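You operate a simulated robot arm through the tools that you are given. There is no shell and no other tool.

Carry out the task below with a simulated two-armed robot. There is one attempt and no reset: what you move stays moved.

Task
Pick up the small meter from the right bench table with one hand, pass it to the other hand and put it on the top of the packing table.

The check looks at the end state, three seconds after you hand in, the way a careful person would. Anything else that was tipped, shoved, dropped, spilled or broken makes it a failure.

Robot
Two 7-joint arms with two-finger grippers on one trunk, on a base that moves. Base frame: it is fixed to the floor where the robot stands at the start and does not move with it; the origin is under the middle of the robot, x ahead of it, y to its left, z up. Lengths are in cm, angles in degrees, forces in N, time in s.
The left shoulder is at the start at [5.1, 17.5, 117.7], the right one opposite. With the tool pointing down near the work surface each hand reaches from about 10 to 82 cm from the robot's upright axis, wherever it stands, measured 20 degrees to its own side. Places, roughly: small meter [-275, -225, 75]; top of the packing table [-540, -300, 80]. Payload 2.94 kg a hand.
The tool frame of a hand sits at the grasp point between the pads (the TCP): z along the fingers, y along the line on which they close. The tips reach 3 cm beyond it. The gripper opens to 13.8 cm; its body begins 10.9 cm behind the TCP.
Orientation is that of the tool frame in the base frame, as a unit quaternion [w, x, y, z]. With the fingers straight down and closing along the base's y, the tool's x points along the base's -x, its y along +y and its z along -z.

Tools
- The arms move only by the tool nudge_tool. It takes "left_steps", "right_steps" or both (then of equal length, played together; a hand with none holds still); each is a list of rows, each an object (a shift or turn left out is 0, a gripper value left out holds the last) with "linear": the shift along the base's x, y, z in cm, a list of three; "angular": the turn, a rotation vector about the base's x, y, z in degrees, a list of three; "jaw": the opening, from 0 (shut) to 1 (fully open). In form: [{"linear": [dx, dy, dz], "angular": [rx, ry, rz], "jaw": jaw}, ...]. A call has 1 to 20 rows; each row shifts and turns the commanded pose from where the row before left it. A row lasts 0.2 s, in which the tool goes at most 5 cm and 8.6 degrees; a call with a longer step from one row to the next is refused whole, and so is a gripper value outside its range. A pose out of reach is approached as far as the arm can. The call stops where the force on the tool passes 40 N (or 10 N more than at its start, if that is more) or the arm is blocked; 0.2 s more then pass. Each finger travels about 4.5 cm/s and halts on what it meets, pressing with about 41 N; the grip force reading is that of the motor and also rises with nothing between the fingers. The clock runs only during rows and for 0.2 s after the last one: add rows that do not move to give the fingers time. The reply holds the time, the measured pose of the TCP, the force on the tool along the base axes, the opening and the grip force, in the units named above and with some noise, with the torque about the TCP (base axes, N m) and any sound that the robot's microphone picked up, and new pictures: "views" is both (left out), scene, wrist or none (wrist: the cameras of the hands that moved).
- Cameras (640 x 400 px; columns grow to the right, rows downward): "scene" is now at [12.71, 0.23, 165.6]; the picture's right is [0.04, -1.00, 0.00], its down [-0.72, -0.03, -0.69] and it looks along [0.69, 0.03, -0.72] (base axes); focal length 290 px, centre (320, 200). "left" rides on the left gripper at [7.1, -1.9, -14.6] in its tool frame; the picture's right is [0.26, 0.97, 0.00], its down [-0.85, 0.23, -0.48] and it looks along [-0.46, 0.12, 0.88] (tool axes); focal length 280 px, centre (320, 200). "right" rides on the right gripper at [7.1, 1.9, -14.6] in its tool frame; the picture's right is [-0.26, 0.96, 0.00], its down [-0.85, -0.23, -0.48] and it looks along [-0.46, -0.12, 0.88] (tool axes); focal length 280 px, centre (320, 200). There is no depth. A picture from a camera that has moved, and an enlarged one, comes with that camera's place and axes in the base frame and with its lens.
- slide_trunk(by): moves the trunk up (or, below 0, down) by that many cm; the arms and the scene camera ride with it, the base frame stays. It gives what a move gives, with no picture.
- base_move(legs): drives the robot by 1 to 6 legs, each [ahead, turn to the left] in cm and degrees, along the robot's own axes; the way and the turn of a leg run together, so that a leg with both is an arc; at most 150 cm and 180 degrees a leg. The arms and the cameras ride along, it lands a little off, and it stops where it bumps. It gives what a move gives, and a new picture of the scene camera.
- pan_tilt(pan, tilt): turns the head with the scene camera to pan (to the left, within 120 degrees either way) and tilt (down, from -29 to 69), counted from straight ahead of the robot (the tilt from the chest, where the trunk bows). It gives what a move gives, and a new picture of the scene camera.
- inspect(camera, box): a new picture of the part [left, top, right, bottom] of that camera's present view, enlarged. The clock stands still meanwhile.
- finish_job(): hands the job in; it is judged then, once.

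Nothing tells you exact positions but the pictures and the camera data. Unless the task says otherwise, let go and move clear before handing in.

The tools are called after ">>>" by a JSON object that holds its "method" and its "body". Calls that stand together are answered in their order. nudge_tool: Moves the arms, as the interface text tells. Its arguments: {"type":"object","properties":{"left_steps":{"type":"array","items":{"type":"object","properties":{"linear":{"type":"array","items":{"type":"number"}},"angular":{"type":"array","items":{"type":"number"}},"jaw":{"type":"number"}}}},"right_steps":{"type":"array","items":{"type":"object","properties":{"linear":{"type":"array","items":{"type":"number"}},"angular":{"type":"array","items":{"type":"number"}},"jaw":{"type":"number"}}}},"views":{"type":"string","enum":["both","scene","wrist","none"]}},"required":[]} The other tools are called the same way: slide_trunk (by) moves the trunk up or down; base_move (legs) drives the base; pan_tilt (pan, tilt) turns the head that bears the scene camera; inspect (camera, box) takes an enlarged picture of a part of a camera's view; finish_job () hands the job in.

At the start:

```text
time: 0.0
left_tcp_pos: [47.94, 17.34, 94.64]
left_orientation: [-0.001, 0.0, 1.0, 0.0]
left_wrist_force: [-0.7, -0.5, -0.1]
left_torque: [0.0, 0.0, 0.02]
left_width: 13.83
left_grip_force: 0.0
right_tcp_pos: [40.06, -15.97, 91.83]
right_orientation: [0.001, 0.0, 1.0, 0.0]
right_wrist_force: [0.2, 0.1, -0.5]
right_torque: [0.0, -0.03, -0.03]
right_width: 13.77
right_grip_force: 0.1
trunk travel left (down, up): [-35.0, 38.4]
robot x, y, heading: [0.17, 0.16, 0.2]
head pan, tilt (commanded): [2.5, 46.2]
```

scene: 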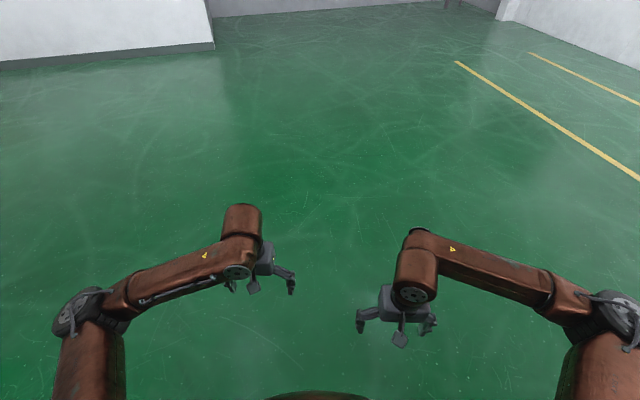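
right: 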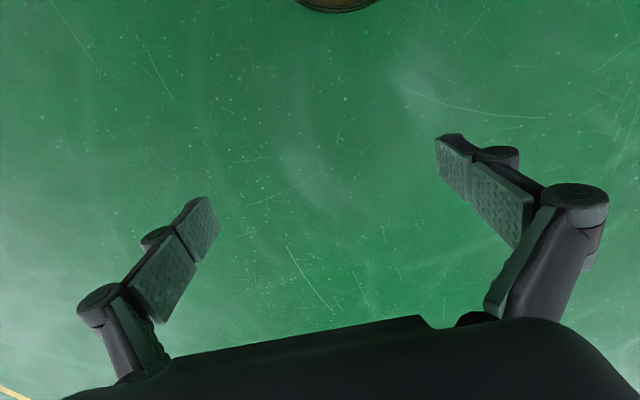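
left: 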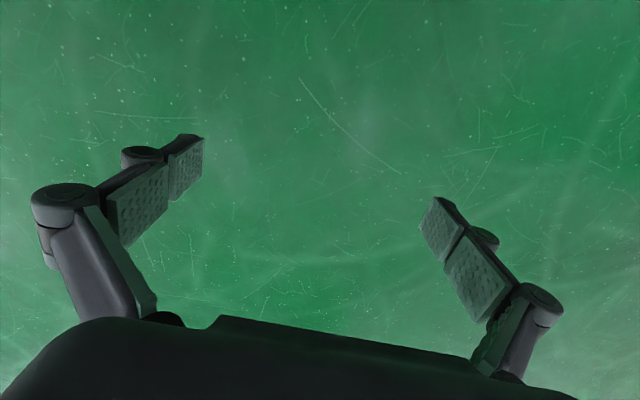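

The robot faces an empty green floor; the bench with the meter should be behind me to the right, around [-275, -225]. I look round with the head first, before driving.

>>> {"method": "pan_tilt", "body": {"pan": -115, "tilt": 20}}

```text
time: 2.0
left_tcp_pos: [47.93, 17.31, 94.64]
left_orientation: [0.0, -0.001, 1.0, 0.0]
left_wrist_force: [-0.5, 0.0, 1.1]
left_torque: [0.02, 0.0, 0.04]
left_width: 13.8
left_grip_force: 0.0
right_tcp_pos: [40.15, -16.01, 91.73]
right_orientation: [0.0, 0.0, 1.0, -0.001]
right_wrist_force: [-0.5, 0.4, -0.1]
right_torque: [0.0, 0.0, -0.01]
right_width: 13.8
right_grip_force: 0.0
trunk travel left (down, up): [-35.0, 38.4]
robot x, y, heading: [0.5, 0.22, 0.1]
head pan, tilt (commanded): [-115.0, 20.0]
camera scene: at [0.76, -8.57, 169.64], right [-0.91, 0.42, 0.0], down [0.14, 0.31, -0.94], along [-0.4, -0.85, -0.34], focal length 290 px, centre (320, 200)
```

scene: 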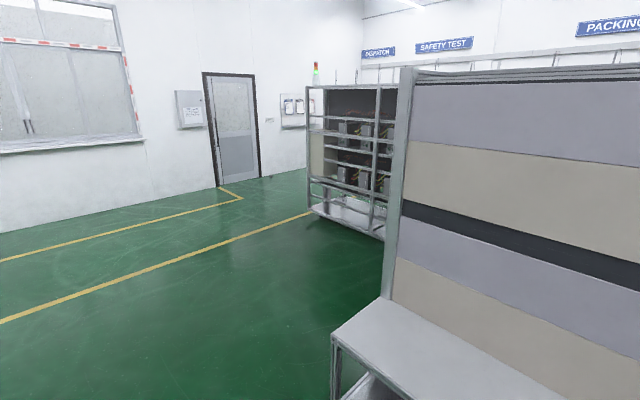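

A bench with a tall back panel stands close behind on my right, and a tall shelf beyond it; the signs for Dispatch, Safety Test and Packing are on the far wall. I look over the other shoulder too.

>>> {"method": "pan_tilt", "body": {"pan": 118, "tilt": 20}}

>>> {"method": "pan_tilt", "body": {"pan": -80, "tilt": 45}}

```text
time: 5.3
left_tcp_pos: [48.11, 17.23, 94.65]
left_orientation: [-0.001, 0.0, 1.0, 0.0]
left_wrist_force: [-0.5, 0.7, 0.1]
left_torque: [-0.01, 0.0, -0.03]
left_width: 13.8
left_grip_force: 0.0
right_tcp_pos: [40.18, -15.91, 91.65]
right_orientation: [0.0, 0.0, 1.0, -0.001]
right_wrist_force: [-0.3, 0.3, -1.0]
right_torque: [-0.01, -0.01, 0.02]
right_width: 13.8
right_grip_force: 0.1
trunk travel left (down, up): [-35.0, 38.4]
robot x, y, heading: [-0.26, 0.23, 0.1]
head pan, tilt (commanded): [118.0, 20.0]
camera scene: at [0.32, 8.1, 169.64], right [0.88, 0.47, 0.0], down [0.16, -0.3, -0.94], along [-0.44, 0.83, -0.34], focal length 290 px, centre (320, 200)
```

scene: 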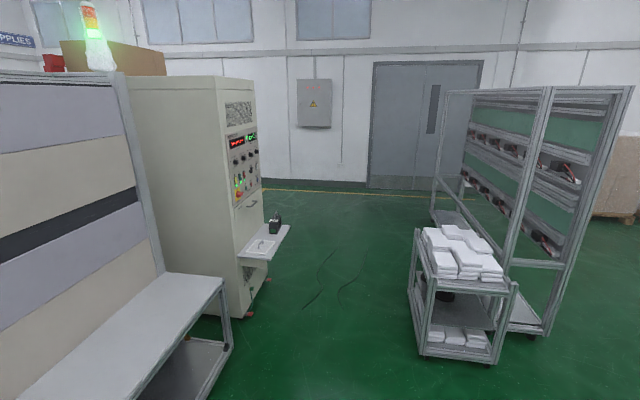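

```text
time: 8.2
left_tcp_pos: [47.95, 17.22, 94.51]
left_orientation: [-0.001, 0.001, 1.0, 0.001]
left_wrist_force: [-0.2, 0.1, 0.7]
left_torque: [0.0, 0.03, 0.04]
left_width: 13.8
left_grip_force: 0.0
right_tcp_pos: [40.17, -16.11, 91.74]
right_orientation: [0.0, -0.001, 1.0, -0.001]
right_wrist_force: [0.6, 0.3, 0.0]
right_torque: [0.01, 0.0, -0.02]
right_width: 13.82
right_grip_force: 0.1
trunk travel left (down, up): [-35.0, 38.4]
robot x, y, heading: [-0.48, -0.18, 0.0]
head pan, tilt (commanded): [-80.0, 45.0]
camera scene: at [6.1, -8.13, 165.77], right [-0.98, -0.17, 0.0], down [-0.12, 0.7, -0.71], along [0.12, -0.7, -0.71], focal length 290 px, centre (320, 200)
```

scene: 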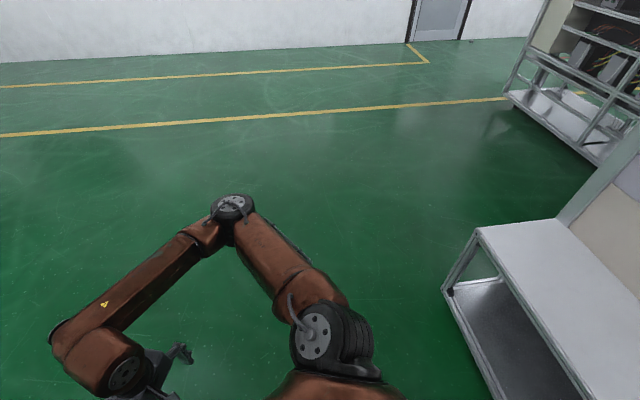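

Behind me there is a bench with a tall panel, set at roughly an 18 degree slant to my frame. The meter and the packing table lie beyond it, so I turn right and drive along the bench to its end to see past it.

>>> {"method": "base_move", "body": {"legs": [[0, -71], [140, 0]]}}

>>> {"method": "pan_tilt", "body": {"pan": -90, "tilt": 18}}

```text
time: 18.3
left_tcp_pos: [79.16, -173.46, 94.58]
left_orientation: [0.0, 0.577, 0.817, 0.0]
left_wrist_force: [0.3, -0.5, 0.2]
left_torque: [0.02, 0.01, 0.02]
left_width: 13.79
left_grip_force: 0.1
right_tcp_pos: [45.29, -177.13, 91.73]
right_orientation: [0.001, 0.577, 0.817, -0.001]
right_wrist_force: [-0.3, 0.7, 0.3]
right_torque: [0.01, 0.0, 0.0]
right_width: 13.81
right_grip_force: 0.1
trunk travel left (down, up): [-35.0, 38.4]
robot x, y, heading: [47.25, -133.82, -70.7]
head pan, tilt (commanded): [-80.0, 45.0]
camera scene: at [41.42, -142.51, 165.77], right [-0.49, 0.87, 0.0], down [0.62, 0.35, -0.71], along [-0.62, -0.35, -0.71], focal length 290 px, centre (320, 200)
```

scene: 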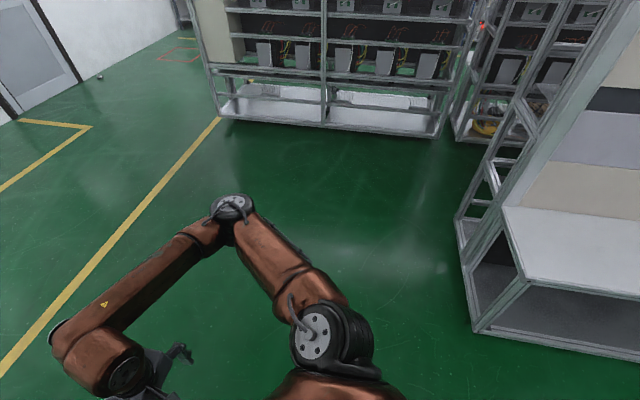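

```text
time: 19.2
left_tcp_pos: [79.2, -173.33, 94.74]
left_orientation: [0.0, 0.578, 0.816, 0.0]
left_wrist_force: [0.3, -0.2, 0.0]
left_torque: [0.04, 0.01, 0.0]
left_width: 13.79
left_grip_force: 0.1
right_tcp_pos: [45.35, -177.02, 91.76]
right_orientation: [0.0, 0.577, 0.817, 0.001]
right_wrist_force: [0.9, -1.0, 0.0]
right_torque: [0.0, 0.01, 0.02]
right_width: 13.79
right_grip_force: 0.0
trunk travel left (down, up): [-35.0, 38.4]
robot x, y, heading: [46.92, -133.68, -70.5]
head pan, tilt (commanded): [-90.0, 18.0]
camera scene: at [39.69, -141.59, 169.95], right [-0.33, 0.94, 0.0], down [0.29, 0.1, -0.95], along [-0.9, -0.32, -0.31], focal length 290 px, centre (320, 200)
```

scene: 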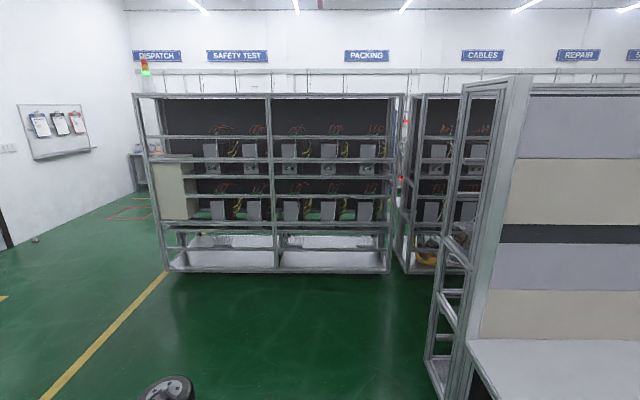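

Two tall racks stand across the way, aligned with the wall signs; the meter (about 335 cm in that direction) must be behind the left rack. There is a free aisle about 2 m wide between that rack and the left wall, so I drive to it and turn along it.

>>> {"method": "base_move", "body": {"legs": [[125, 0], [123, 0], [0, -90]]}}

>>> {"method": "pan_tilt", "body": {"pan": 0, "tilt": 20}}

```text
time: 35.2
left_tcp_pos: [88.62, -399.74, 94.71]
left_orientation: [0.0, 0.987, 0.161, 0.001]
left_wrist_force: [-0.5, 0.0, -0.4]
left_torque: [0.04, 0.02, 0.05]
left_width: 13.81
left_grip_force: 0.1
right_tcp_pos: [85.49, -365.69, 91.76]
right_orientation: [0.0, 0.987, 0.161, -0.001]
right_wrist_force: [-0.3, 0.0, 0.0]
right_torque: [0.01, -0.02, 0.0]
right_width: 13.77
right_grip_force: 0.2
trunk travel left (down, up): [-35.0, 38.4]
robot x, y, heading: [128.64, -367.92, -161.7]
head pan, tilt (commanded): [-90.0, 18.0]
camera scene: at [121.04, -360.89, 169.96], right [0.95, 0.32, 0.0], down [0.1, -0.29, -0.95], along [-0.3, 0.9, -0.31], focal length 290 px, centre (320, 200)
```

scene: 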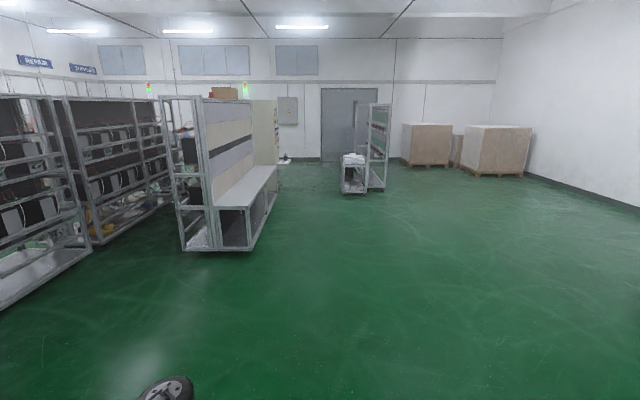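

```text
time: 36.8
left_tcp_pos: [88.48, -399.77, 94.61]
left_orientation: [0.0, 0.987, 0.161, 0.0]
left_wrist_force: [-1.0, -0.7, 0.5]
left_torque: [0.0, 0.0, -0.03]
left_width: 13.84
left_grip_force: 0.2
right_tcp_pos: [85.4, -365.74, 91.82]
right_orientation: [0.0, 0.987, 0.161, 0.0]
right_wrist_force: [-0.3, 1.1, 0.4]
right_torque: [0.04, -0.03, 0.0]
right_width: 13.8
right_grip_force: 0.1
trunk travel left (down, up): [-35.0, 38.4]
robot x, y, heading: [128.74, -368.24, -161.5]
head pan, tilt (commanded): [0.0, 20.0]
camera scene: at [115.17, -372.72, 169.63], right [-0.32, 0.95, 0.0], down [0.32, 0.11, -0.94], along [-0.89, -0.3, -0.34], focal length 290 px, centre (320, 200)
```

scene: 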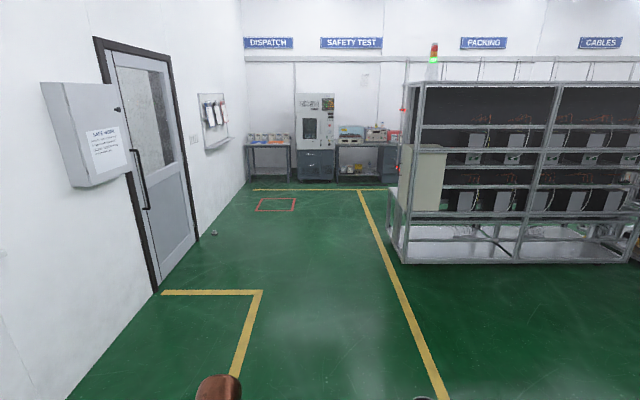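

The aisle ahead is clear up to the far wall. I drive about 3 m along it, staying left of the rack, and then look right behind the rack.

>>> {"method": "base_move", "body": {"legs": [[150, 0], [150, 0], [60, 0]]}}

>>> {"method": "pan_tilt", "body": {"pan": -70, "tilt": 22}}

```text
time: 54.4
left_tcp_pos: [-258.4, -509.92, 94.53]
left_orientation: [0.0, 0.989, 0.145, 0.001]
left_wrist_force: [-0.8, 0.3, 0.0]
left_torque: [0.02, -0.04, 0.0]
left_width: 13.81
left_grip_force: 0.0
right_tcp_pos: [-260.31, -475.73, 91.77]
right_orientation: [0.0, 0.99, 0.145, 0.0]
right_wrist_force: [-1.3, 0.4, -0.2]
right_torque: [-0.01, 0.0, -0.01]
right_width: 13.8
right_grip_force: 0.1
trunk travel left (down, up): [-35.0, 38.4]
robot x, y, heading: [-217.07, -480.04, -163.4]
head pan, tilt (commanded): [0.0, 20.0]
camera scene: at [-230.86, -483.73, 169.62], right [-0.29, 0.96, 0.0], down [0.33, 0.1, -0.94], along [-0.9, -0.27, -0.34], focal length 290 px, centre (320, 200)
```

scene: 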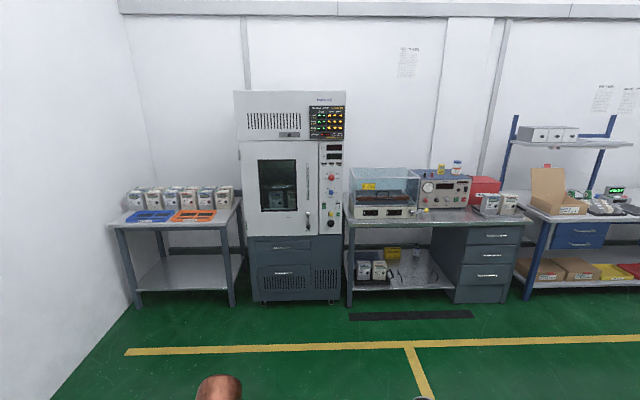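

```text
time: 55.8
left_tcp_pos: [-258.29, -509.85, 94.63]
left_orientation: [0.0, 0.989, 0.145, 0.001]
left_wrist_force: [-0.3, -0.2, 0.2]
left_torque: [0.0, 0.01, -0.03]
left_width: 13.81
left_grip_force: 0.0
right_tcp_pos: [-260.32, -475.63, 91.75]
right_orientation: [0.001, 0.989, 0.145, 0.001]
right_wrist_force: [-0.7, 0.4, -0.9]
right_torque: [0.07, 0.01, 0.02]
right_width: 13.8
right_grip_force: 0.0
trunk travel left (down, up): [-35.0, 38.4]
robot x, y, heading: [-217.19, -479.49, -163.7]
head pan, tilt (commanded): [-70.0, 22.0]
camera scene: at [-227.4, -473.59, 169.31], right [0.8, 0.6, 0.0], down [0.22, -0.3, -0.93], along [-0.55, 0.74, -0.37], focal length 290 px, centre (320, 200)
```

scene: 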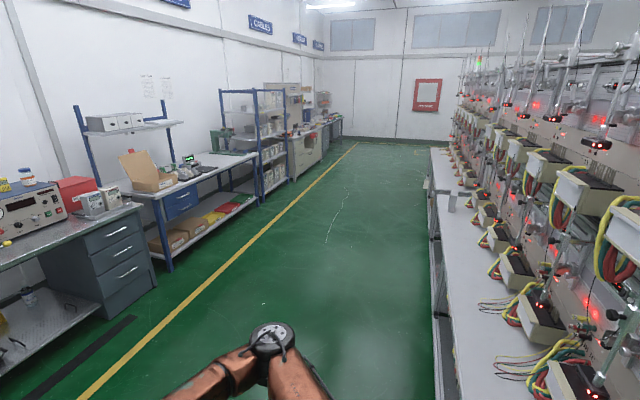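

I am now at the mouth of the working aisle: the packing table with the blue frame is on the left side, and the long test bench ("right bench table") is on the right. I zoom in to find the meter on the bench top.

>>> {"method": "inspect", "body": {"camera": "scene", "box": [400, 130, 560, 230]}}

>>> {"method": "inspect", "body": {"camera": "scene", "box": [60, 100, 320, 280]}}

```text
4.00 times, centred on (480, 180) of scene
camera zoom: at [-227.4, -473.59, 169.31], right [0.8, 0.6, 0.0], down [0.22, -0.3, -0.93], along [-0.55, 0.74, -0.37], focal length 1160 px, centre (-320, 280)
```

zoom: 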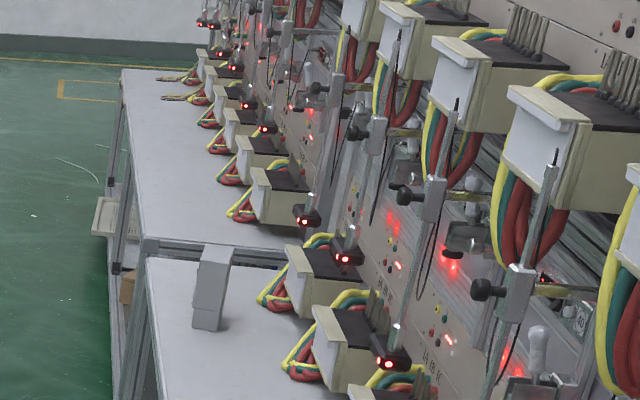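

```text
2.22 times, centred on (190, 190) of scene
camera zoom: at [-227.4, -473.59, 169.31], right [0.8, 0.6, 0.0], down [0.22, -0.3, -0.93], along [-0.55, 0.74, -0.37], focal length 645 px, centre (609, 222)
```

zoom: 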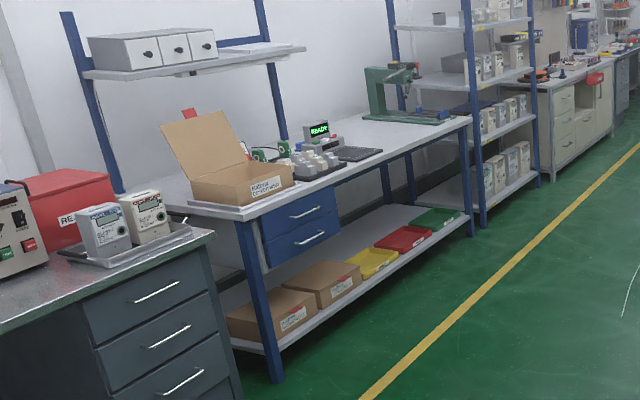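

The small meter is the pale standing block at the end of the nearer bench, about [-270, -238], roughly 10 cm in from the front edge; the packing table is the blue-framed one with the cartons and the green press. I drive into the aisle in steps, stopping in front of the meter.

>>> {"method": "base_move", "body": {"legs": [[90, 0], [0, -87.6]]}}

>>> {"method": "pan_tilt", "body": {"pan": 0, "tilt": 25}}

```text
time: 64.4
left_tcp_pos: [-335.01, -465.48, 94.64]
left_orientation: [0.001, 0.807, -0.59, 0.0]
left_wrist_force: [-0.2, 0.8, 0.3]
left_torque: [0.01, 0.01, 0.01]
left_width: 13.8
left_grip_force: 0.0
right_tcp_pos: [-300.87, -462.79, 91.8]
right_orientation: [0.0, 0.808, -0.59, 0.0]
right_wrist_force: [-0.3, -0.5, -0.4]
right_torque: [0.05, 0.02, -0.03]
right_width: 13.83
right_grip_force: 0.1
trunk travel left (down, up): [-35.0, 38.4]
robot x, y, heading: [-304.01, -505.67, 107.5]
head pan, tilt (commanded): [-70.0, 22.0]
camera scene: at [-298.1, -495.82, 169.31], right [0.61, -0.79, 0.0], down [-0.3, -0.23, -0.93], along [0.73, 0.57, -0.37], focal length 290 px, centre (320, 200)
```

scene: 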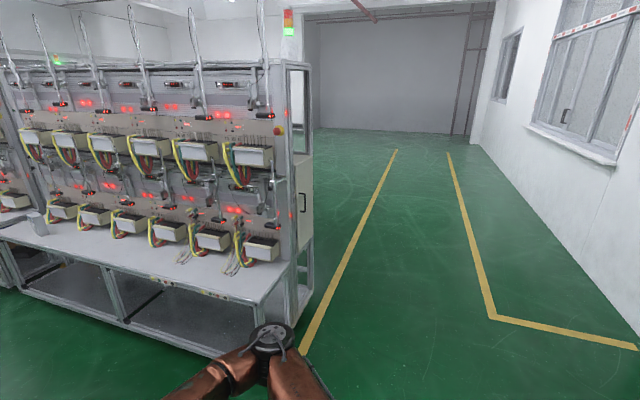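

```text
time: 65.8
left_tcp_pos: [-335.1, -465.43, 94.73]
left_orientation: [0.0, 0.808, -0.59, 0.001]
left_wrist_force: [0.6, 1.1, 0.1]
left_torque: [0.0, -0.01, 0.01]
left_width: 13.81
left_grip_force: 0.0
right_tcp_pos: [-300.93, -462.83, 91.77]
right_orientation: [0.001, 0.807, -0.59, 0.0]
right_wrist_force: [0.3, 0.7, 0.3]
right_torque: [-0.02, 0.0, -0.01]
right_width: 13.78
right_grip_force: 0.1
trunk travel left (down, up): [-35.0, 38.4]
robot x, y, heading: [-303.8, -505.78, 107.8]
head pan, tilt (commanded): [0.0, 25.0]
camera scene: at [-308.27, -492.73, 168.83], right [0.95, 0.3, 0.0], down [0.13, -0.4, -0.91], along [-0.27, 0.86, -0.42], focal length 290 px, centre (320, 200)
```

scene: 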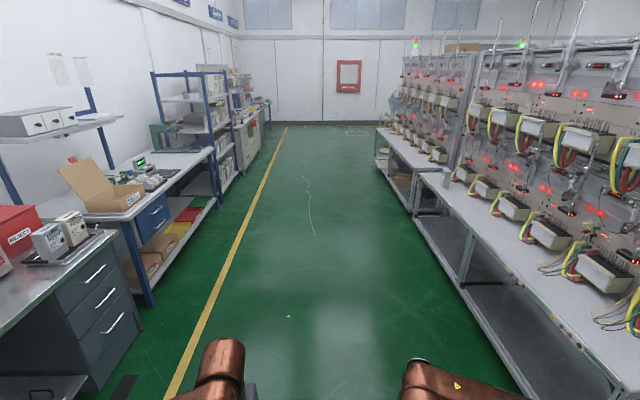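

The aisle is open, with the yellow line on the left and the bench on the right; the meter stands by the joint between the two bench sections. I drive ahead about 245 cm to be level with it.

>>> {"method": "base_move", "body": {"legs": [[125, 0], [120, 0]]}}

>>> {"method": "pan_tilt", "body": {"pan": -90, "tilt": 35}}

>>> {"method": "pan_tilt", "body": {"pan": 90, "tilt": 35}}

```text
time: 77.9
left_tcp_pos: [-410.09, -230.72, 94.67]
left_orientation: [0.0, 0.809, -0.588, 0.0]
left_wrist_force: [0.2, 1.1, -0.1]
left_torque: [0.0, 0.04, 0.0]
left_width: 13.79
left_grip_force: 0.0
right_tcp_pos: [-375.98, -227.98, 91.84]
right_orientation: [0.001, 0.809, -0.588, 0.0]
right_wrist_force: [-1.0, 0.3, 0.1]
right_torque: [-0.01, 0.05, -0.04]
right_width: 13.81
right_grip_force: 0.1
trunk travel left (down, up): [-35.0, 38.4]
robot x, y, heading: [-378.41, -271.05, 108.0]
head pan, tilt (commanded): [0.0, 25.0]
camera scene: at [-383.16, -257.85, 168.82], right [0.95, 0.31, 0.0], down [0.13, -0.4, -0.91], along [-0.28, 0.86, -0.42], focal length 290 px, centre (320, 200)
```

scene: 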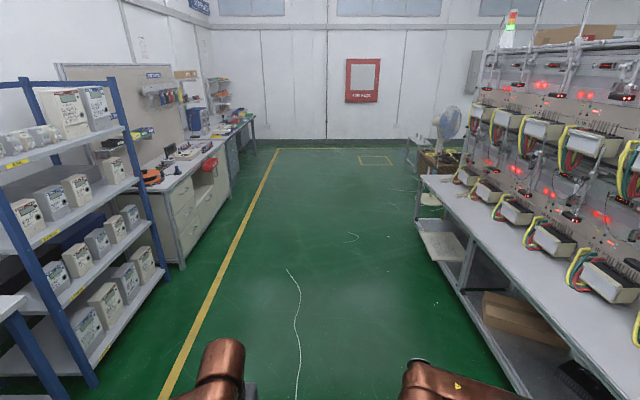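

```text
time: 79.5
left_tcp_pos: [-410.07, -230.83, 94.67]
left_orientation: [0.0, 0.809, -0.587, 0.001]
left_wrist_force: [0.0, 0.1, 0.7]
left_torque: [0.04, 0.0, -0.03]
left_width: 13.8
left_grip_force: 0.0
right_tcp_pos: [-376.0, -227.93, 91.8]
right_orientation: [0.001, 0.81, -0.587, 0.0]
right_wrist_force: [-0.1, -0.6, 0.1]
right_torque: [0.02, -0.03, 0.0]
right_width: 13.83
right_grip_force: 0.2
trunk travel left (down, up): [-35.0, 38.4]
robot x, y, heading: [-379.08, -270.97, 108.1]
head pan, tilt (commanded): [-90.0, 35.0]
camera scene: at [-371.9, -263.91, 167.25], right [0.31, -0.95, 0.0], down [-0.54, -0.18, -0.82], along [0.78, 0.26, -0.57], focal length 290 px, centre (320, 200)
```

scene: 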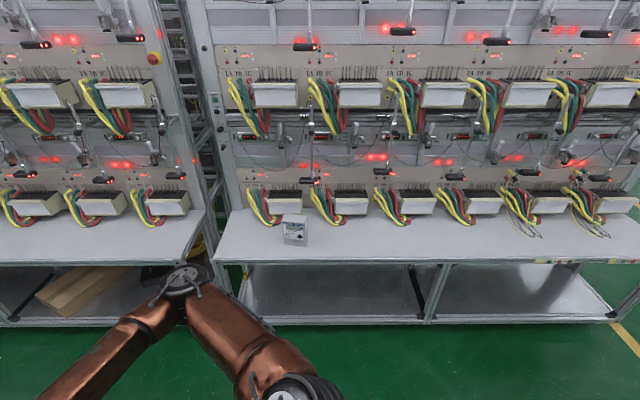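

```text
time: 82.2
left_tcp_pos: [-410.09, -230.78, 94.74]
left_orientation: [0.001, 0.809, -0.588, 0.001]
left_wrist_force: [-0.7, -0.7, 0.7]
left_torque: [-0.01, -0.03, 0.0]
left_width: 13.81
left_grip_force: 0.0
right_tcp_pos: [-376.05, -227.97, 91.85]
right_orientation: [0.0, 0.81, -0.587, 0.0]
right_wrist_force: [0.1, -0.8, -0.7]
right_torque: [0.0, 0.0, 0.0]
right_width: 13.81
right_grip_force: 0.1
trunk travel left (down, up): [-35.0, 38.4]
robot x, y, heading: [-378.9, -271.06, 108.3]
head pan, tilt (commanded): [90.0, 35.0]
camera scene: at [-388.64, -269.4, 167.25], right [-0.31, 0.95, 0.0], down [0.55, 0.18, -0.82], along [-0.78, -0.26, -0.57], focal length 290 px, centre (320, 200)
```

scene: 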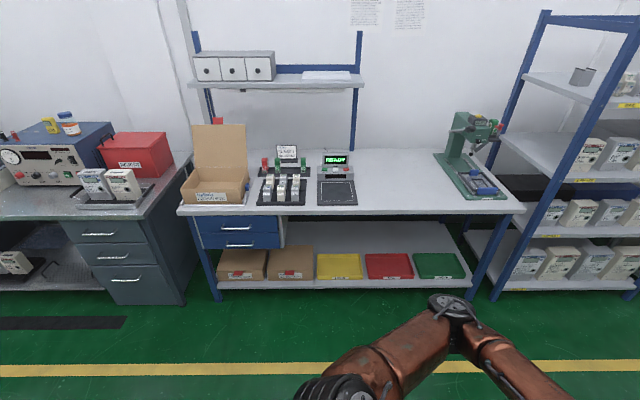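

The meter stands face-out on the bench, clear of the sockets behind it, and the packing table has a free area between the dark keypad and the green press. I zoom in on both to size things up.

>>> {"method": "inspect", "body": {"camera": "scene", "box": [170, 110, 530, 230]}}

>>> {"method": "pan_tilt", "body": {"pan": -88, "tilt": 40}}

>>> {"method": "inspect", "body": {"camera": "scene", "box": [220, 160, 380, 260]}}

```text
1.78 times, centred on (350, 170) of scene
camera zoom: at [-388.64, -269.4, 167.25], right [-0.31, 0.95, 0.0], down [0.55, 0.18, -0.82], along [-0.78, -0.26, -0.57], focal length 516 px, centre (267, 253)
```

zoom: 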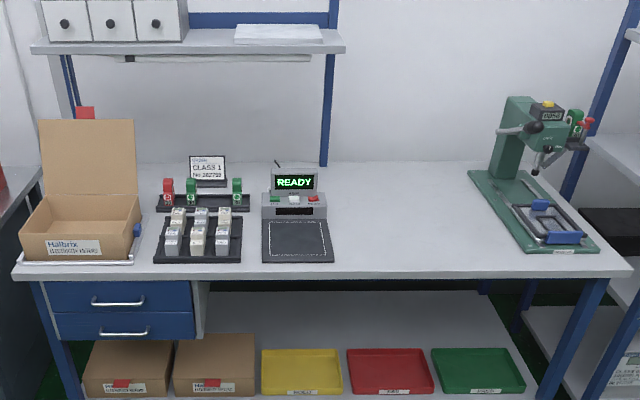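

```text
time: 84.9
left_tcp_pos: [-410.1, -230.78, 94.59]
left_orientation: [0.001, 0.81, -0.586, 0.0]
left_wrist_force: [0.6, 0.6, 0.7]
left_torque: [0.0, -0.01, 0.0]
left_width: 13.81
left_grip_force: 0.0
right_tcp_pos: [-375.91, -227.88, 91.76]
right_orientation: [-0.001, 0.81, -0.587, 0.0]
right_wrist_force: [0.1, 0.0, 0.3]
right_torque: [0.03, -0.02, 0.0]
right_width: 13.8
right_grip_force: 0.0
trunk travel left (down, up): [-35.0, 38.4]
robot x, y, heading: [-378.93, -271.0, 108.0]
head pan, tilt (commanded): [-88.0, 40.0]
camera scene: at [-372.29, -263.72, 166.5], right [0.34, -0.94, 0.0], down [-0.6, -0.22, -0.77], along [0.72, 0.26, -0.64], focal length 290 px, centre (320, 200)
```

scene: 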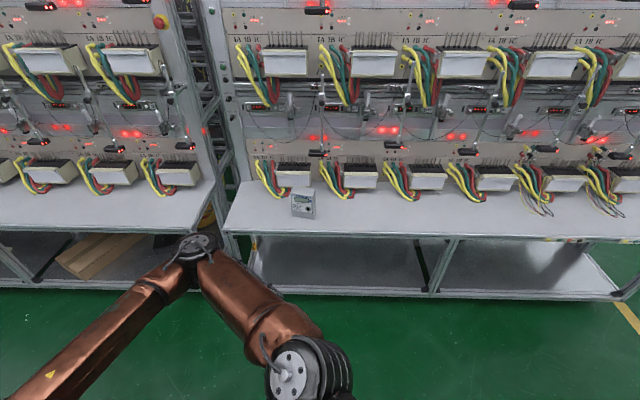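

```text
4.00 times, centred on (300, 210) of scene
camera zoom: at [-372.29, -263.72, 166.5], right [0.34, -0.94, 0.0], down [-0.6, -0.22, -0.77], along [0.72, 0.26, -0.64], focal length 1160 px, centre (400, 160)
```

zoom: 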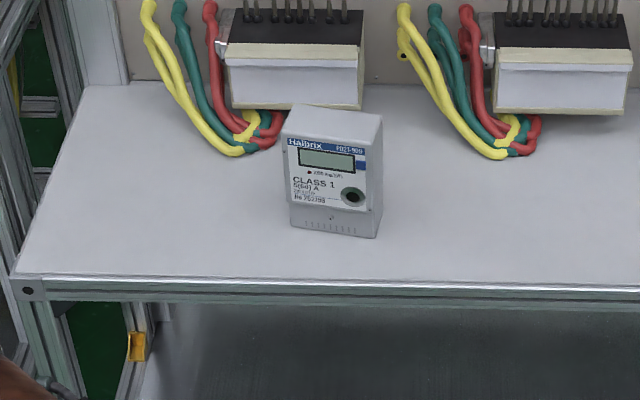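

The meter is about 10 cm wide, 7 deep and 13 tall, face towards the aisle and turned some 10 degrees relative to the bench. My plan is to grip it low from the front with the tilted right hand, pass it to the left hand gripping from above, and set it on the free middle of the packing table. I now line up in front of it, staying back from the bench.

>>> {"method": "base_move", "body": {"legs": [[24, 0], [0, -89.3], [22, 0]]}}

>>> {"method": "pan_tilt", "body": {"pan": 0, "tilt": 42}}

```text
time: 91.8
left_tcp_pos: [-325.53, -208.51, 94.69]
left_orientation: [-0.001, -0.167, 0.986, 0.0]
left_wrist_force: [0.4, 0.1, -0.8]
left_torque: [-0.01, 0.05, 0.02]
left_width: 13.82
left_grip_force: 0.1
right_tcp_pos: [-322.01, -242.61, 91.84]
right_orientation: [-0.001, -0.167, 0.986, -0.001]
right_wrist_force: [-0.4, 0.1, -1.0]
right_torque: [0.01, 0.08, 0.03]
right_width: 13.81
right_grip_force: 0.0
trunk travel left (down, up): [-35.0, 38.4]
robot x, y, heading: [-364.78, -241.08, 19.3]
head pan, tilt (commanded): [-88.0, 40.0]
camera scene: at [-357.64, -247.04, 166.49], right [-0.93, -0.36, 0.0], down [-0.23, 0.6, -0.77], along [0.28, -0.71, -0.64], focal length 290 px, centre (320, 200)
```

scene: 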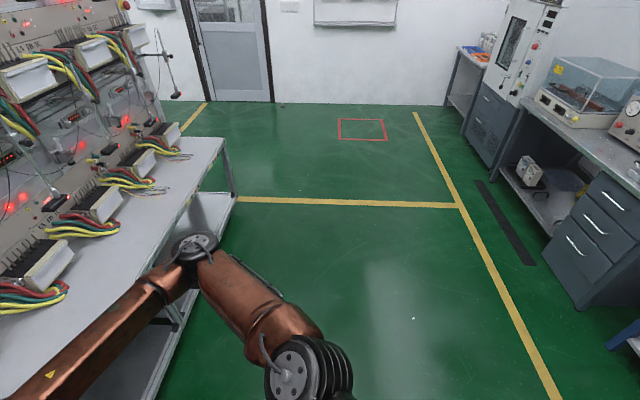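

```text
time: 93.4
left_tcp_pos: [-325.73, -208.49, 94.64]
left_orientation: [-0.002, -0.167, 0.986, -0.001]
left_wrist_force: [0.1, 0.1, -1.0]
left_torque: [-0.01, 0.0, 0.0]
left_width: 13.8
left_grip_force: 0.1
right_tcp_pos: [-322.23, -242.52, 91.77]
right_orientation: [0.0, -0.166, 0.986, 0.0]
right_wrist_force: [0.1, -0.2, 0.3]
right_torque: [0.03, 0.02, -0.01]
right_width: 13.79
right_grip_force: 0.1
trunk travel left (down, up): [-35.0, 38.4]
robot x, y, heading: [-365.21, -240.75, 19.4]
head pan, tilt (commanded): [0.0, 42.0]
camera scene: at [-353.01, -236.4, 166.2], right [0.33, -0.94, 0.0], down [-0.63, -0.22, -0.74], along [0.7, 0.24, -0.67], focal length 290 px, centre (320, 200)
```

scene: 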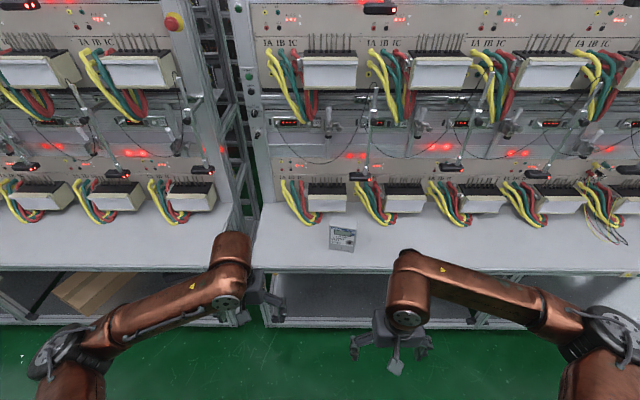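

>>> {"method": "inspect", "body": {"camera": "scene", "box": [240, 170, 440, 295]}}

```text
3.20 times, centred on (340, 232) of scene
camera zoom: at [-353.01, -236.4, 166.2], right [0.33, -0.94, 0.0], down [-0.63, -0.22, -0.74], along [0.7, 0.24, -0.67], focal length 928 px, centre (256, 96)
```

zoom: 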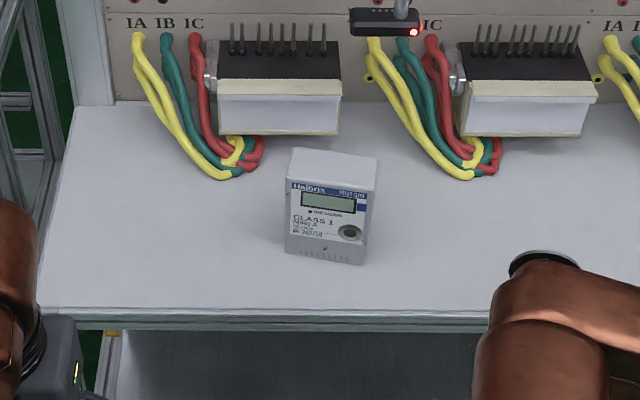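

The meter stands straight ahead. The bench height is still uncertain (62–70), so I raise the trunk for a vertical baseline and measure again.

>>> {"method": "slide_trunk", "body": {"by": 30}}

>>> {"method": "inspect", "body": {"camera": "scene", "box": [240, 170, 440, 295]}}

```text
time: 96.4
left_tcp_pos: [-325.64, -208.62, 124.58]
left_orientation: [-0.001, -0.166, 0.986, 0.0]
left_wrist_force: [0.4, -0.3, -0.1]
left_torque: [-0.03, 0.02, 0.0]
left_width: 13.78
left_grip_force: 0.0
right_tcp_pos: [-322.04, -242.49, 121.72]
right_orientation: [0.0, -0.167, 0.986, 0.0]
right_wrist_force: [-0.6, 0.3, 0.6]
right_torque: [-0.04, 0.0, 0.02]
right_width: 13.81
right_grip_force: 0.1
trunk travel left (down, up): [-65.0, 8.4]
robot x, y, heading: [-365.19, -241.06, 19.2]
head pan, tilt (commanded): [0.0, 42.0]
```

```text
3.20 times, centred on (340, 232) of scene
camera zoom: at [-359.2, -238.55, 196.19], right [0.33, -0.94, 0.0], down [-0.63, -0.22, -0.74], along [0.7, 0.24, -0.67], focal length 928 px, centre (256, 96)
```

zoom: 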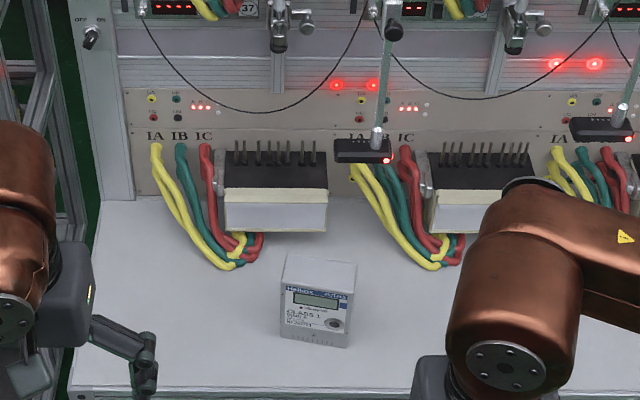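

From the two heights I get the bench top at about z = 67 and the meter centre near [-273, -219], about 10.4 wide, 6.7 deep, 12.8 tall, facing about 8 degrees off. I lower the trunk again and look down to see how far my own base reaches before I drive closer.

>>> {"method": "slide_trunk", "body": {"by": -30}}

>>> {"method": "pan_tilt", "body": {"pan": 0, "tilt": 69}}

```text
time: 99.4
left_tcp_pos: [-325.64, -208.47, 94.69]
left_orientation: [-0.001, -0.166, 0.986, 0.0]
left_wrist_force: [0.0, 0.7, -0.4]
left_torque: [-0.04, -0.03, -0.01]
left_width: 13.79
left_grip_force: 0.1
right_tcp_pos: [-322.13, -242.47, 91.78]
right_orientation: [0.0, -0.167, 0.986, 0.0]
right_wrist_force: [-0.2, -0.7, 0.2]
right_torque: [0.01, 0.01, -0.02]
right_width: 13.81
right_grip_force: 0.2
trunk travel left (down, up): [-35.0, 38.4]
robot x, y, heading: [-365.62, -240.67, 19.0]
head pan, tilt (commanded): [0.0, 42.0]
```

```text
time: 100.3
left_tcp_pos: [-325.7, -208.53, 94.58]
left_orientation: [-0.001, -0.167, 0.986, 0.0]
left_wrist_force: [-0.5, 0.9, -0.1]
left_torque: [0.04, 0.03, 0.01]
left_width: 13.78
left_grip_force: 0.1
right_tcp_pos: [-322.25, -242.5, 91.84]
right_orientation: [0.0, -0.167, 0.986, 0.0]
right_wrist_force: [-1.0, -0.3, -0.3]
right_torque: [-0.02, -0.01, 0.01]
right_width: 13.8
right_grip_force: 0.1
trunk travel left (down, up): [-35.0, 38.4]
robot x, y, heading: [-365.34, -240.99, 18.8]
head pan, tilt (commanded): [0.0, 68.8]
camera scene: at [-355.63, -237.3, 162.89], right [0.33, -0.94, 0.0], down [-0.88, -0.31, -0.36], along [0.34, 0.12, -0.93], focal length 290 px, centre (320, 200)
```

scene: 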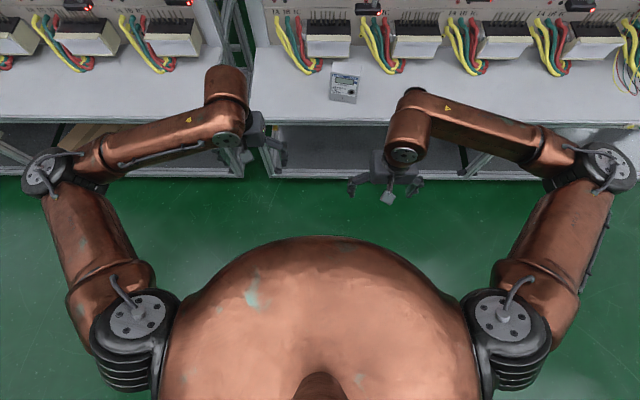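

My torso reaches only ~23 cm ahead and the elbows stick out wide, so a right hand pointing left (towards the meter's right side) is natural: it can grip the meter front-to-back while leaving the sides free for the left hand from above. I turn the right hand into that posture here in free space and draw the left hand back.

>>> {"method": "nudge_tool", "body": {"right_steps": [{"linear": [0, -0.4, 0.2], "angular": [0, 0, -8.43]}, {"linear": [0, -0.4, 0.2], "angular": [0, 0, -8.43]}, {"linear": [0, -0.4, 0.2], "angular": [0, 0, -8.43]}, {"linear": [0, -0.4, 0.2], "angular": [0, 0, -8.43]}, {"linear": [0, -0.4, 0.2], "angular": [0, 0, -8.43]}, {"linear": [0, -0.4, 0.2], "angular": [0, 0, -8.43]}, {"linear": [0, -0.4, 0.2], "angular": [0, 0, -8.43]}, {"linear": [0, -0.4, 0.2], "angular": [0, 0, -8.43]}, {"linear": [0, -0.4, 0.2], "angular": [0, 0, -8.43]}, {"linear": [0, -0.4, 0.2], "angular": [0, 0, -8.43]}, {"linear": [0, -0.4, 0.2], "angular": [0, 0, -8.43]}, {"linear": [0, -0.4, 0.2], "angular": [0, 0, -8.43]}], "left_steps": [{"linear": [-1, -0.33, 0.4]}, {"linear": [-1, -0.33, 0.4]}, {"linear": [-1, -0.33, 0.4]}, {"linear": [-1, -0.33, 0.4]}, {"linear": [-1, -0.33, 0.4]}, {"linear": [-1, -0.33, 0.4]}, {"linear": [-1, -0.33, 0.4]}, {"linear": [-1, -0.33, 0.4]}, {"linear": [-1, -0.33, 0.4]}, {"linear": [-1, -0.33, 0.4]}, {"linear": [-1, -0.33, 0.4]}, {"linear": [-1, -0.33, 0.4]}], "views": "both"}}

```text
time: 102.9
left_tcp_pos: [-332.6, -210.8, 97.43]
left_orientation: [-0.001, -0.166, 0.986, -0.001]
left_wrist_force: [0.2, 0.1, -0.2]
left_torque: [0.0, 0.02, 0.0]
left_width: 13.82
left_grip_force: 0.1
left hand out of reach, approached as far as the arm can: row 8, 9, 10, 11, 12
right_tcp_pos: [-322.25, -247.27, 94.13]
right_orientation: [0.0, 0.657, 0.754, 0.0]
right_wrist_force: [-0.6, -1.0, -0.5]
right_torque: [0.02, 0.0, 0.0]
right_width: 13.8
right_grip_force: 0.0
trunk travel left (down, up): [-35.0, 38.4]
robot x, y, heading: [-365.79, -240.47, 19.2]
head pan, tilt (commanded): [0.0, 68.8]
camera scene: at [-355.65, -237.33, 162.88], right [0.33, -0.94, 0.0], down [-0.88, -0.31, -0.36], along [0.34, 0.12, -0.93], focal length 290 px, centre (320, 200)
camera right: at [-321.25, -240.06, 108.72], right [0.99, -0.13, 0.0], down [-0.11, -0.87, 0.48], along [-0.06, -0.47, -0.88], focal length 280 px, centre (320, 200)
camera left: at [-338.61, -215.03, 112.13], right [-0.56, 0.83, 0.0], down [0.73, 0.5, 0.47], along [0.39, 0.27, -0.88], focal length 280 px, centre (320, 200)
```

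scene: 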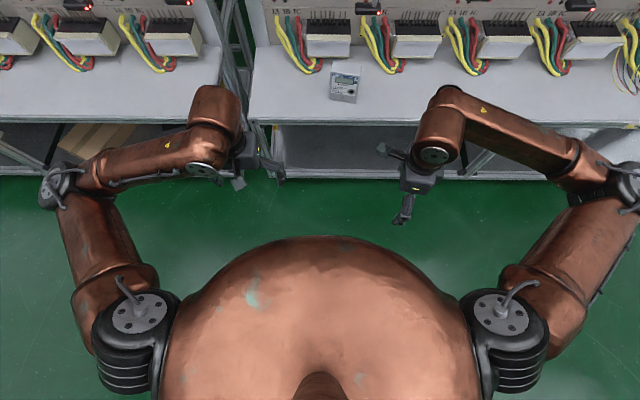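
right: 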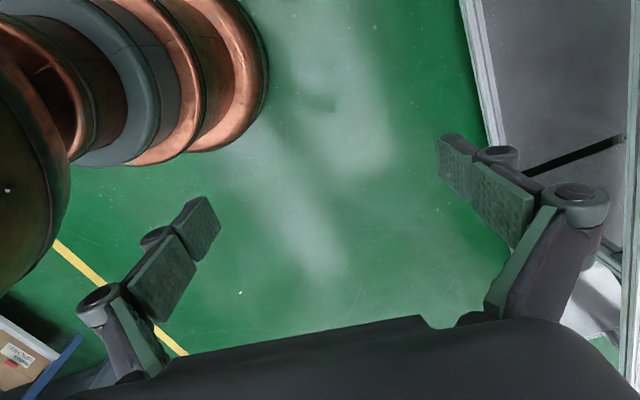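
left: 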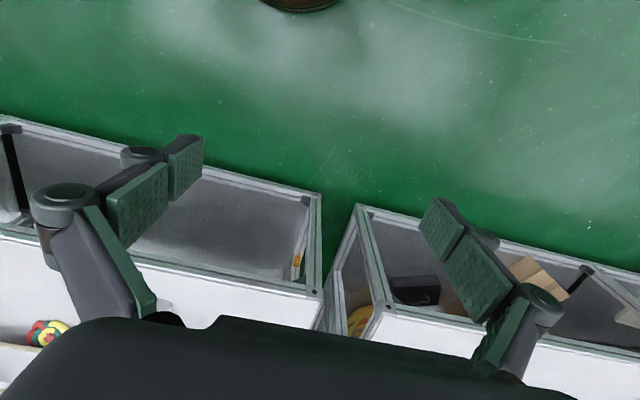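

The yaw is done and the hand's closing axis now matches the meter's depth direction. Next I tilt the right hand so that it points left and 30 degrees down.

>>> {"method": "nudge_tool", "body": {"right_steps": [{"angular": [7.43, 1.03, 0]}, {"angular": [7.43, 1.03, 0]}, {"angular": [7.43, 1.03, 0]}, {"angular": [7.43, 1.03, 0]}, {"angular": [7.43, 1.03, 0]}, {"angular": [7.43, 1.03, 0]}, {"angular": [7.43, 1.03, 0]}, {"angular": [7.43, 1.03, 0]}, {}], "views": "both"}}

```text
time: 104.9
left_tcp_pos: [-332.59, -210.85, 97.59]
left_orientation: [-0.001, -0.167, 0.986, 0.0]
left_wrist_force: [0.3, -0.2, 0.0]
left_torque: [-0.02, -0.01, 0.02]
left_width: 13.8
left_grip_force: 0.1
right_tcp_pos: [-322.12, -247.25, 94.12]
right_orientation: [-0.377, 0.568, 0.653, 0.33]
right_wrist_force: [-0.3, -0.2, -0.7]
right_torque: [-0.03, -0.02, 0.03]
right_width: 13.8
right_grip_force: 0.0
trunk travel left (down, up): [-35.0, 38.4]
robot x, y, heading: [-365.2, -240.38, 19.2]
head pan, tilt (commanded): [0.0, 68.8]
camera scene: at [-355.65, -237.29, 162.88], right [0.33, -0.94, 0.0], down [-0.88, -0.31, -0.36], along [0.34, 0.12, -0.93], focal length 290 px, centre (320, 200)
camera right: at [-319.05, -256.07, 107.58], right [0.97, 0.0, -0.22], down [-0.11, -0.86, -0.5], along [-0.2, 0.51, -0.84], focal length 280 px, centre (320, 200)
```

scene: 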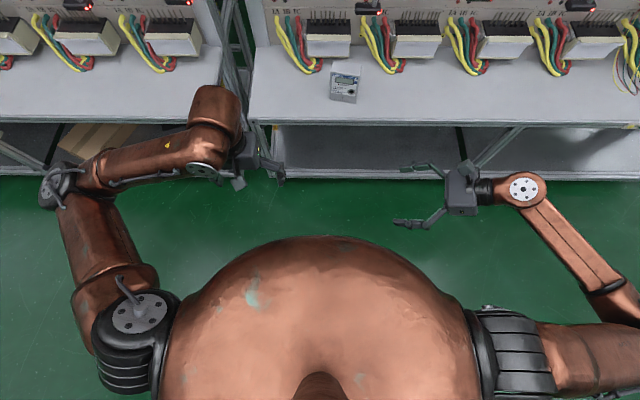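
right: 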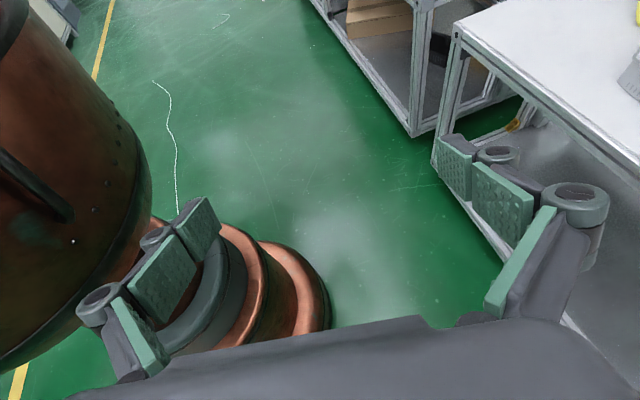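

The right hand points left as planned, and its camera shows my base ends about 24 cm ahead of the axis, leaving room. I drive 36 cm towards the bench, which keeps the hand short of and to the right of the meter.

>>> {"method": "base_move", "body": {"legs": [[36, 0]]}}

>>> {"method": "pan_tilt", "body": {"pan": 0, "tilt": 58}}

>>> {"method": "inspect", "body": {"camera": "right", "box": [0, 0, 640, 400]}}

```text
time: 107.2
left_tcp_pos: [-299.13, -198.42, 97.46]
left_orientation: [-0.003, -0.172, 0.985, 0.0]
left_wrist_force: [0.8, 1.1, -0.8]
left_torque: [0.01, 0.03, 0.03]
left_width: 13.82
left_grip_force: 0.1
right_tcp_pos: [-288.14, -234.68, 94.07]
right_orientation: [-0.379, 0.565, 0.656, 0.327]
right_wrist_force: [-0.1, 0.2, -0.1]
right_torque: [0.01, 0.01, 0.02]
right_width: 13.8
right_grip_force: 0.0
trunk travel left (down, up): [-35.0, 38.4]
robot x, y, heading: [-331.24, -228.43, 19.7]
head pan, tilt (commanded): [0.0, 68.8]
camera scene: at [-321.63, -225.1, 162.87], right [0.34, -0.94, 0.0], down [-0.88, -0.32, -0.36], along [0.34, 0.12, -0.93], focal length 290 px, centre (320, 200)
```

scene: 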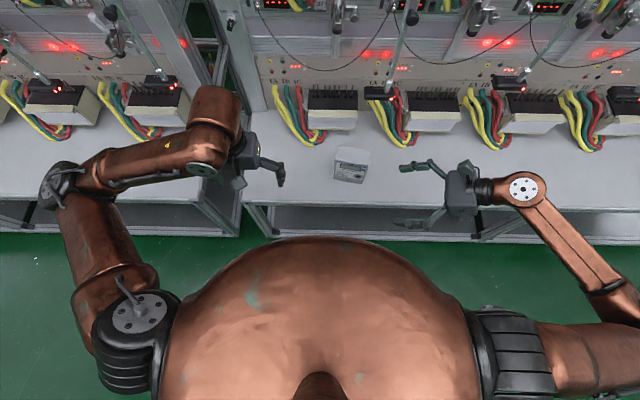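

```text
time: 108.0
left_tcp_pos: [-299.16, -198.31, 97.46]
left_orientation: [-0.003, -0.172, 0.985, 0.0]
left_wrist_force: [0.8, 0.2, -0.5]
left_torque: [-0.01, 0.02, 0.0]
left_width: 13.81
left_grip_force: 0.2
right_tcp_pos: [-288.2, -234.7, 94.17]
right_orientation: [-0.379, 0.564, 0.657, 0.327]
right_wrist_force: [0.8, -0.6, 0.3]
right_torque: [0.0, 0.0, 0.02]
right_width: 13.8
right_grip_force: 0.0
trunk travel left (down, up): [-35.0, 38.4]
robot x, y, heading: [-331.5, -228.28, 19.8]
head pan, tilt (commanded): [0.0, 58.0]
camera scene: at [-320.52, -224.71, 164.05], right [0.34, -0.94, 0.0], down [-0.8, -0.29, -0.53], along [0.5, 0.18, -0.85], focal length 290 px, centre (320, 200)
```

scene: 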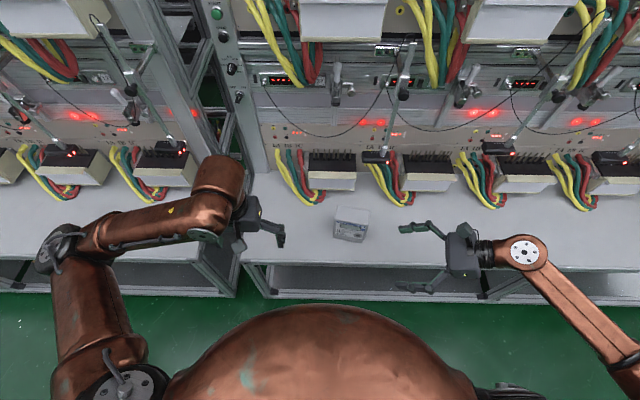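

```text
1.00 times, centred on (320, 200) of right (not enlarged: the box is as wide or as high as the picture)
camera zoom: at [-284.94, -243.44, 107.56], right [0.97, 0.02, -0.23], down [-0.1, -0.86, -0.5], along [-0.2, 0.51, -0.84], focal length 280 px, centre (320, 200)
```

zoom: 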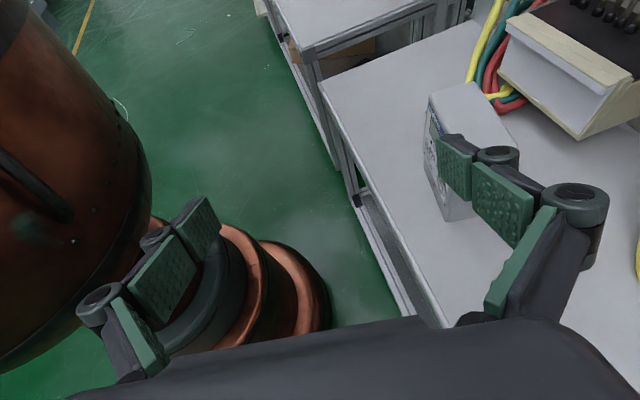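

The right hand is now in front and to the right of the meter. I take a zoomed view to refine the meter's pose from this closer place.

>>> {"method": "inspect", "body": {"camera": "scene", "box": [260, 160, 420, 260]}}

>>> {"method": "inspect", "body": {"camera": "right", "box": [380, 50, 620, 200]}}

```text
4.00 times, centred on (340, 210) of scene
camera zoom: at [-320.52, -224.71, 164.05], right [0.34, -0.94, 0.0], down [-0.8, -0.29, -0.53], along [0.5, 0.18, -0.85], focal length 1160 px, centre (240, 160)
```

zoom: 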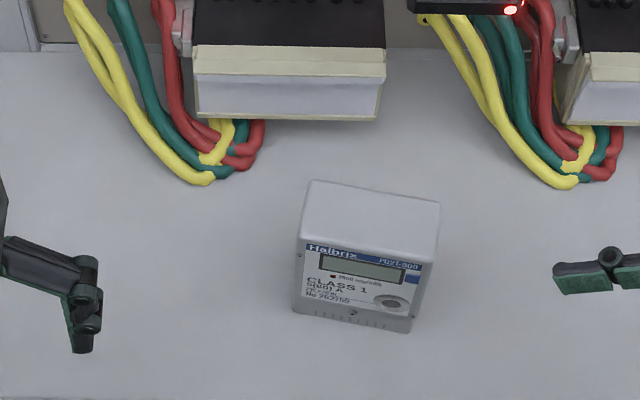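

```text
2.67 times, centred on (500, 125) of right
camera zoom: at [-284.94, -243.44, 107.56], right [0.97, 0.02, -0.23], down [-0.1, -0.86, -0.5], along [-0.2, 0.51, -0.84], focal length 748 px, centre (-160, 400)
```

zoom: 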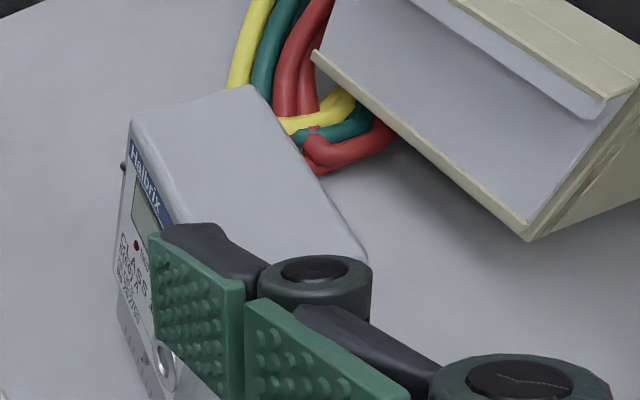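

The meter's top is at about z = 81.5, its centre at [-273.7, -219.1] with heading about 8.5 degrees, and nothing stands within 13 cm behind its right half. I flatten the right hand's tilt to 20 degrees and move it to a point beside the meter's right face, still above bench level.

>>> {"method": "nudge_tool", "body": {"right_steps": [{"linear": [2.75, 0.37, -1.5], "angular": [4.94, 0.75, 0]}, {"linear": [2.75, 0.37, -1.5], "angular": [4.94, 0.75, 0]}, {"linear": [2.75, 0.37, -1.5]}, {"linear": [2.75, 0.37, -1.5]}, {"linear": [2.75, 0.37, -1.5]}, {"linear": [2.75, 0.37, -1.5]}, {}], "views": "both"}}

```text
time: 109.6
left_tcp_pos: [-298.96, -198.44, 97.42]
left_orientation: [-0.003, -0.171, 0.985, 0.0]
left_wrist_force: [0.8, -0.1, 0.5]
left_torque: [0.01, -0.02, 0.01]
left_width: 13.8
left_grip_force: 0.1
right_tcp_pos: [-271.8, -232.48, 85.14]
right_orientation: [-0.434, 0.534, 0.622, 0.374]
right_wrist_force: [0.3, 0.2, 0.1]
right_torque: [-0.01, -0.03, 0.0]
right_width: 13.82
right_grip_force: 0.0
trunk travel left (down, up): [-35.0, 38.4]
robot x, y, heading: [-331.35, -228.43, 20.1]
head pan, tilt (commanded): [0.0, 58.0]
camera scene: at [-320.57, -224.72, 164.06], right [0.34, -0.94, 0.0], down [-0.8, -0.29, -0.53], along [0.5, 0.18, -0.85], focal length 290 px, centre (320, 200)
camera right: at [-268.21, -243.37, 96.74], right [0.97, 0.06, -0.24], down [-0.12, -0.76, -0.64], along [-0.22, 0.64, -0.73], focal length 280 px, centre (320, 200)
```

scene: 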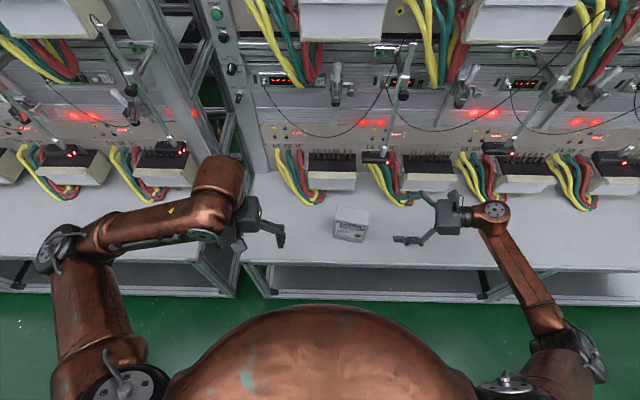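
right: 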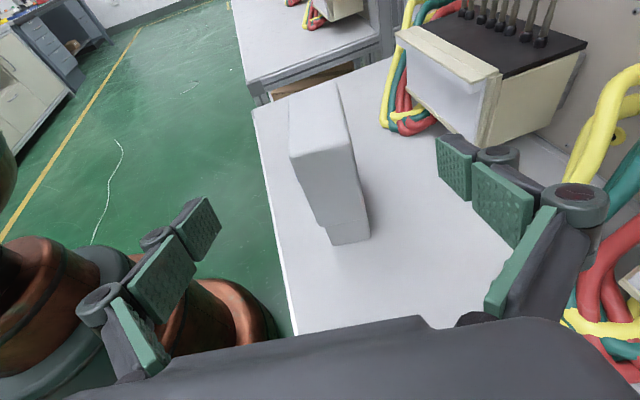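

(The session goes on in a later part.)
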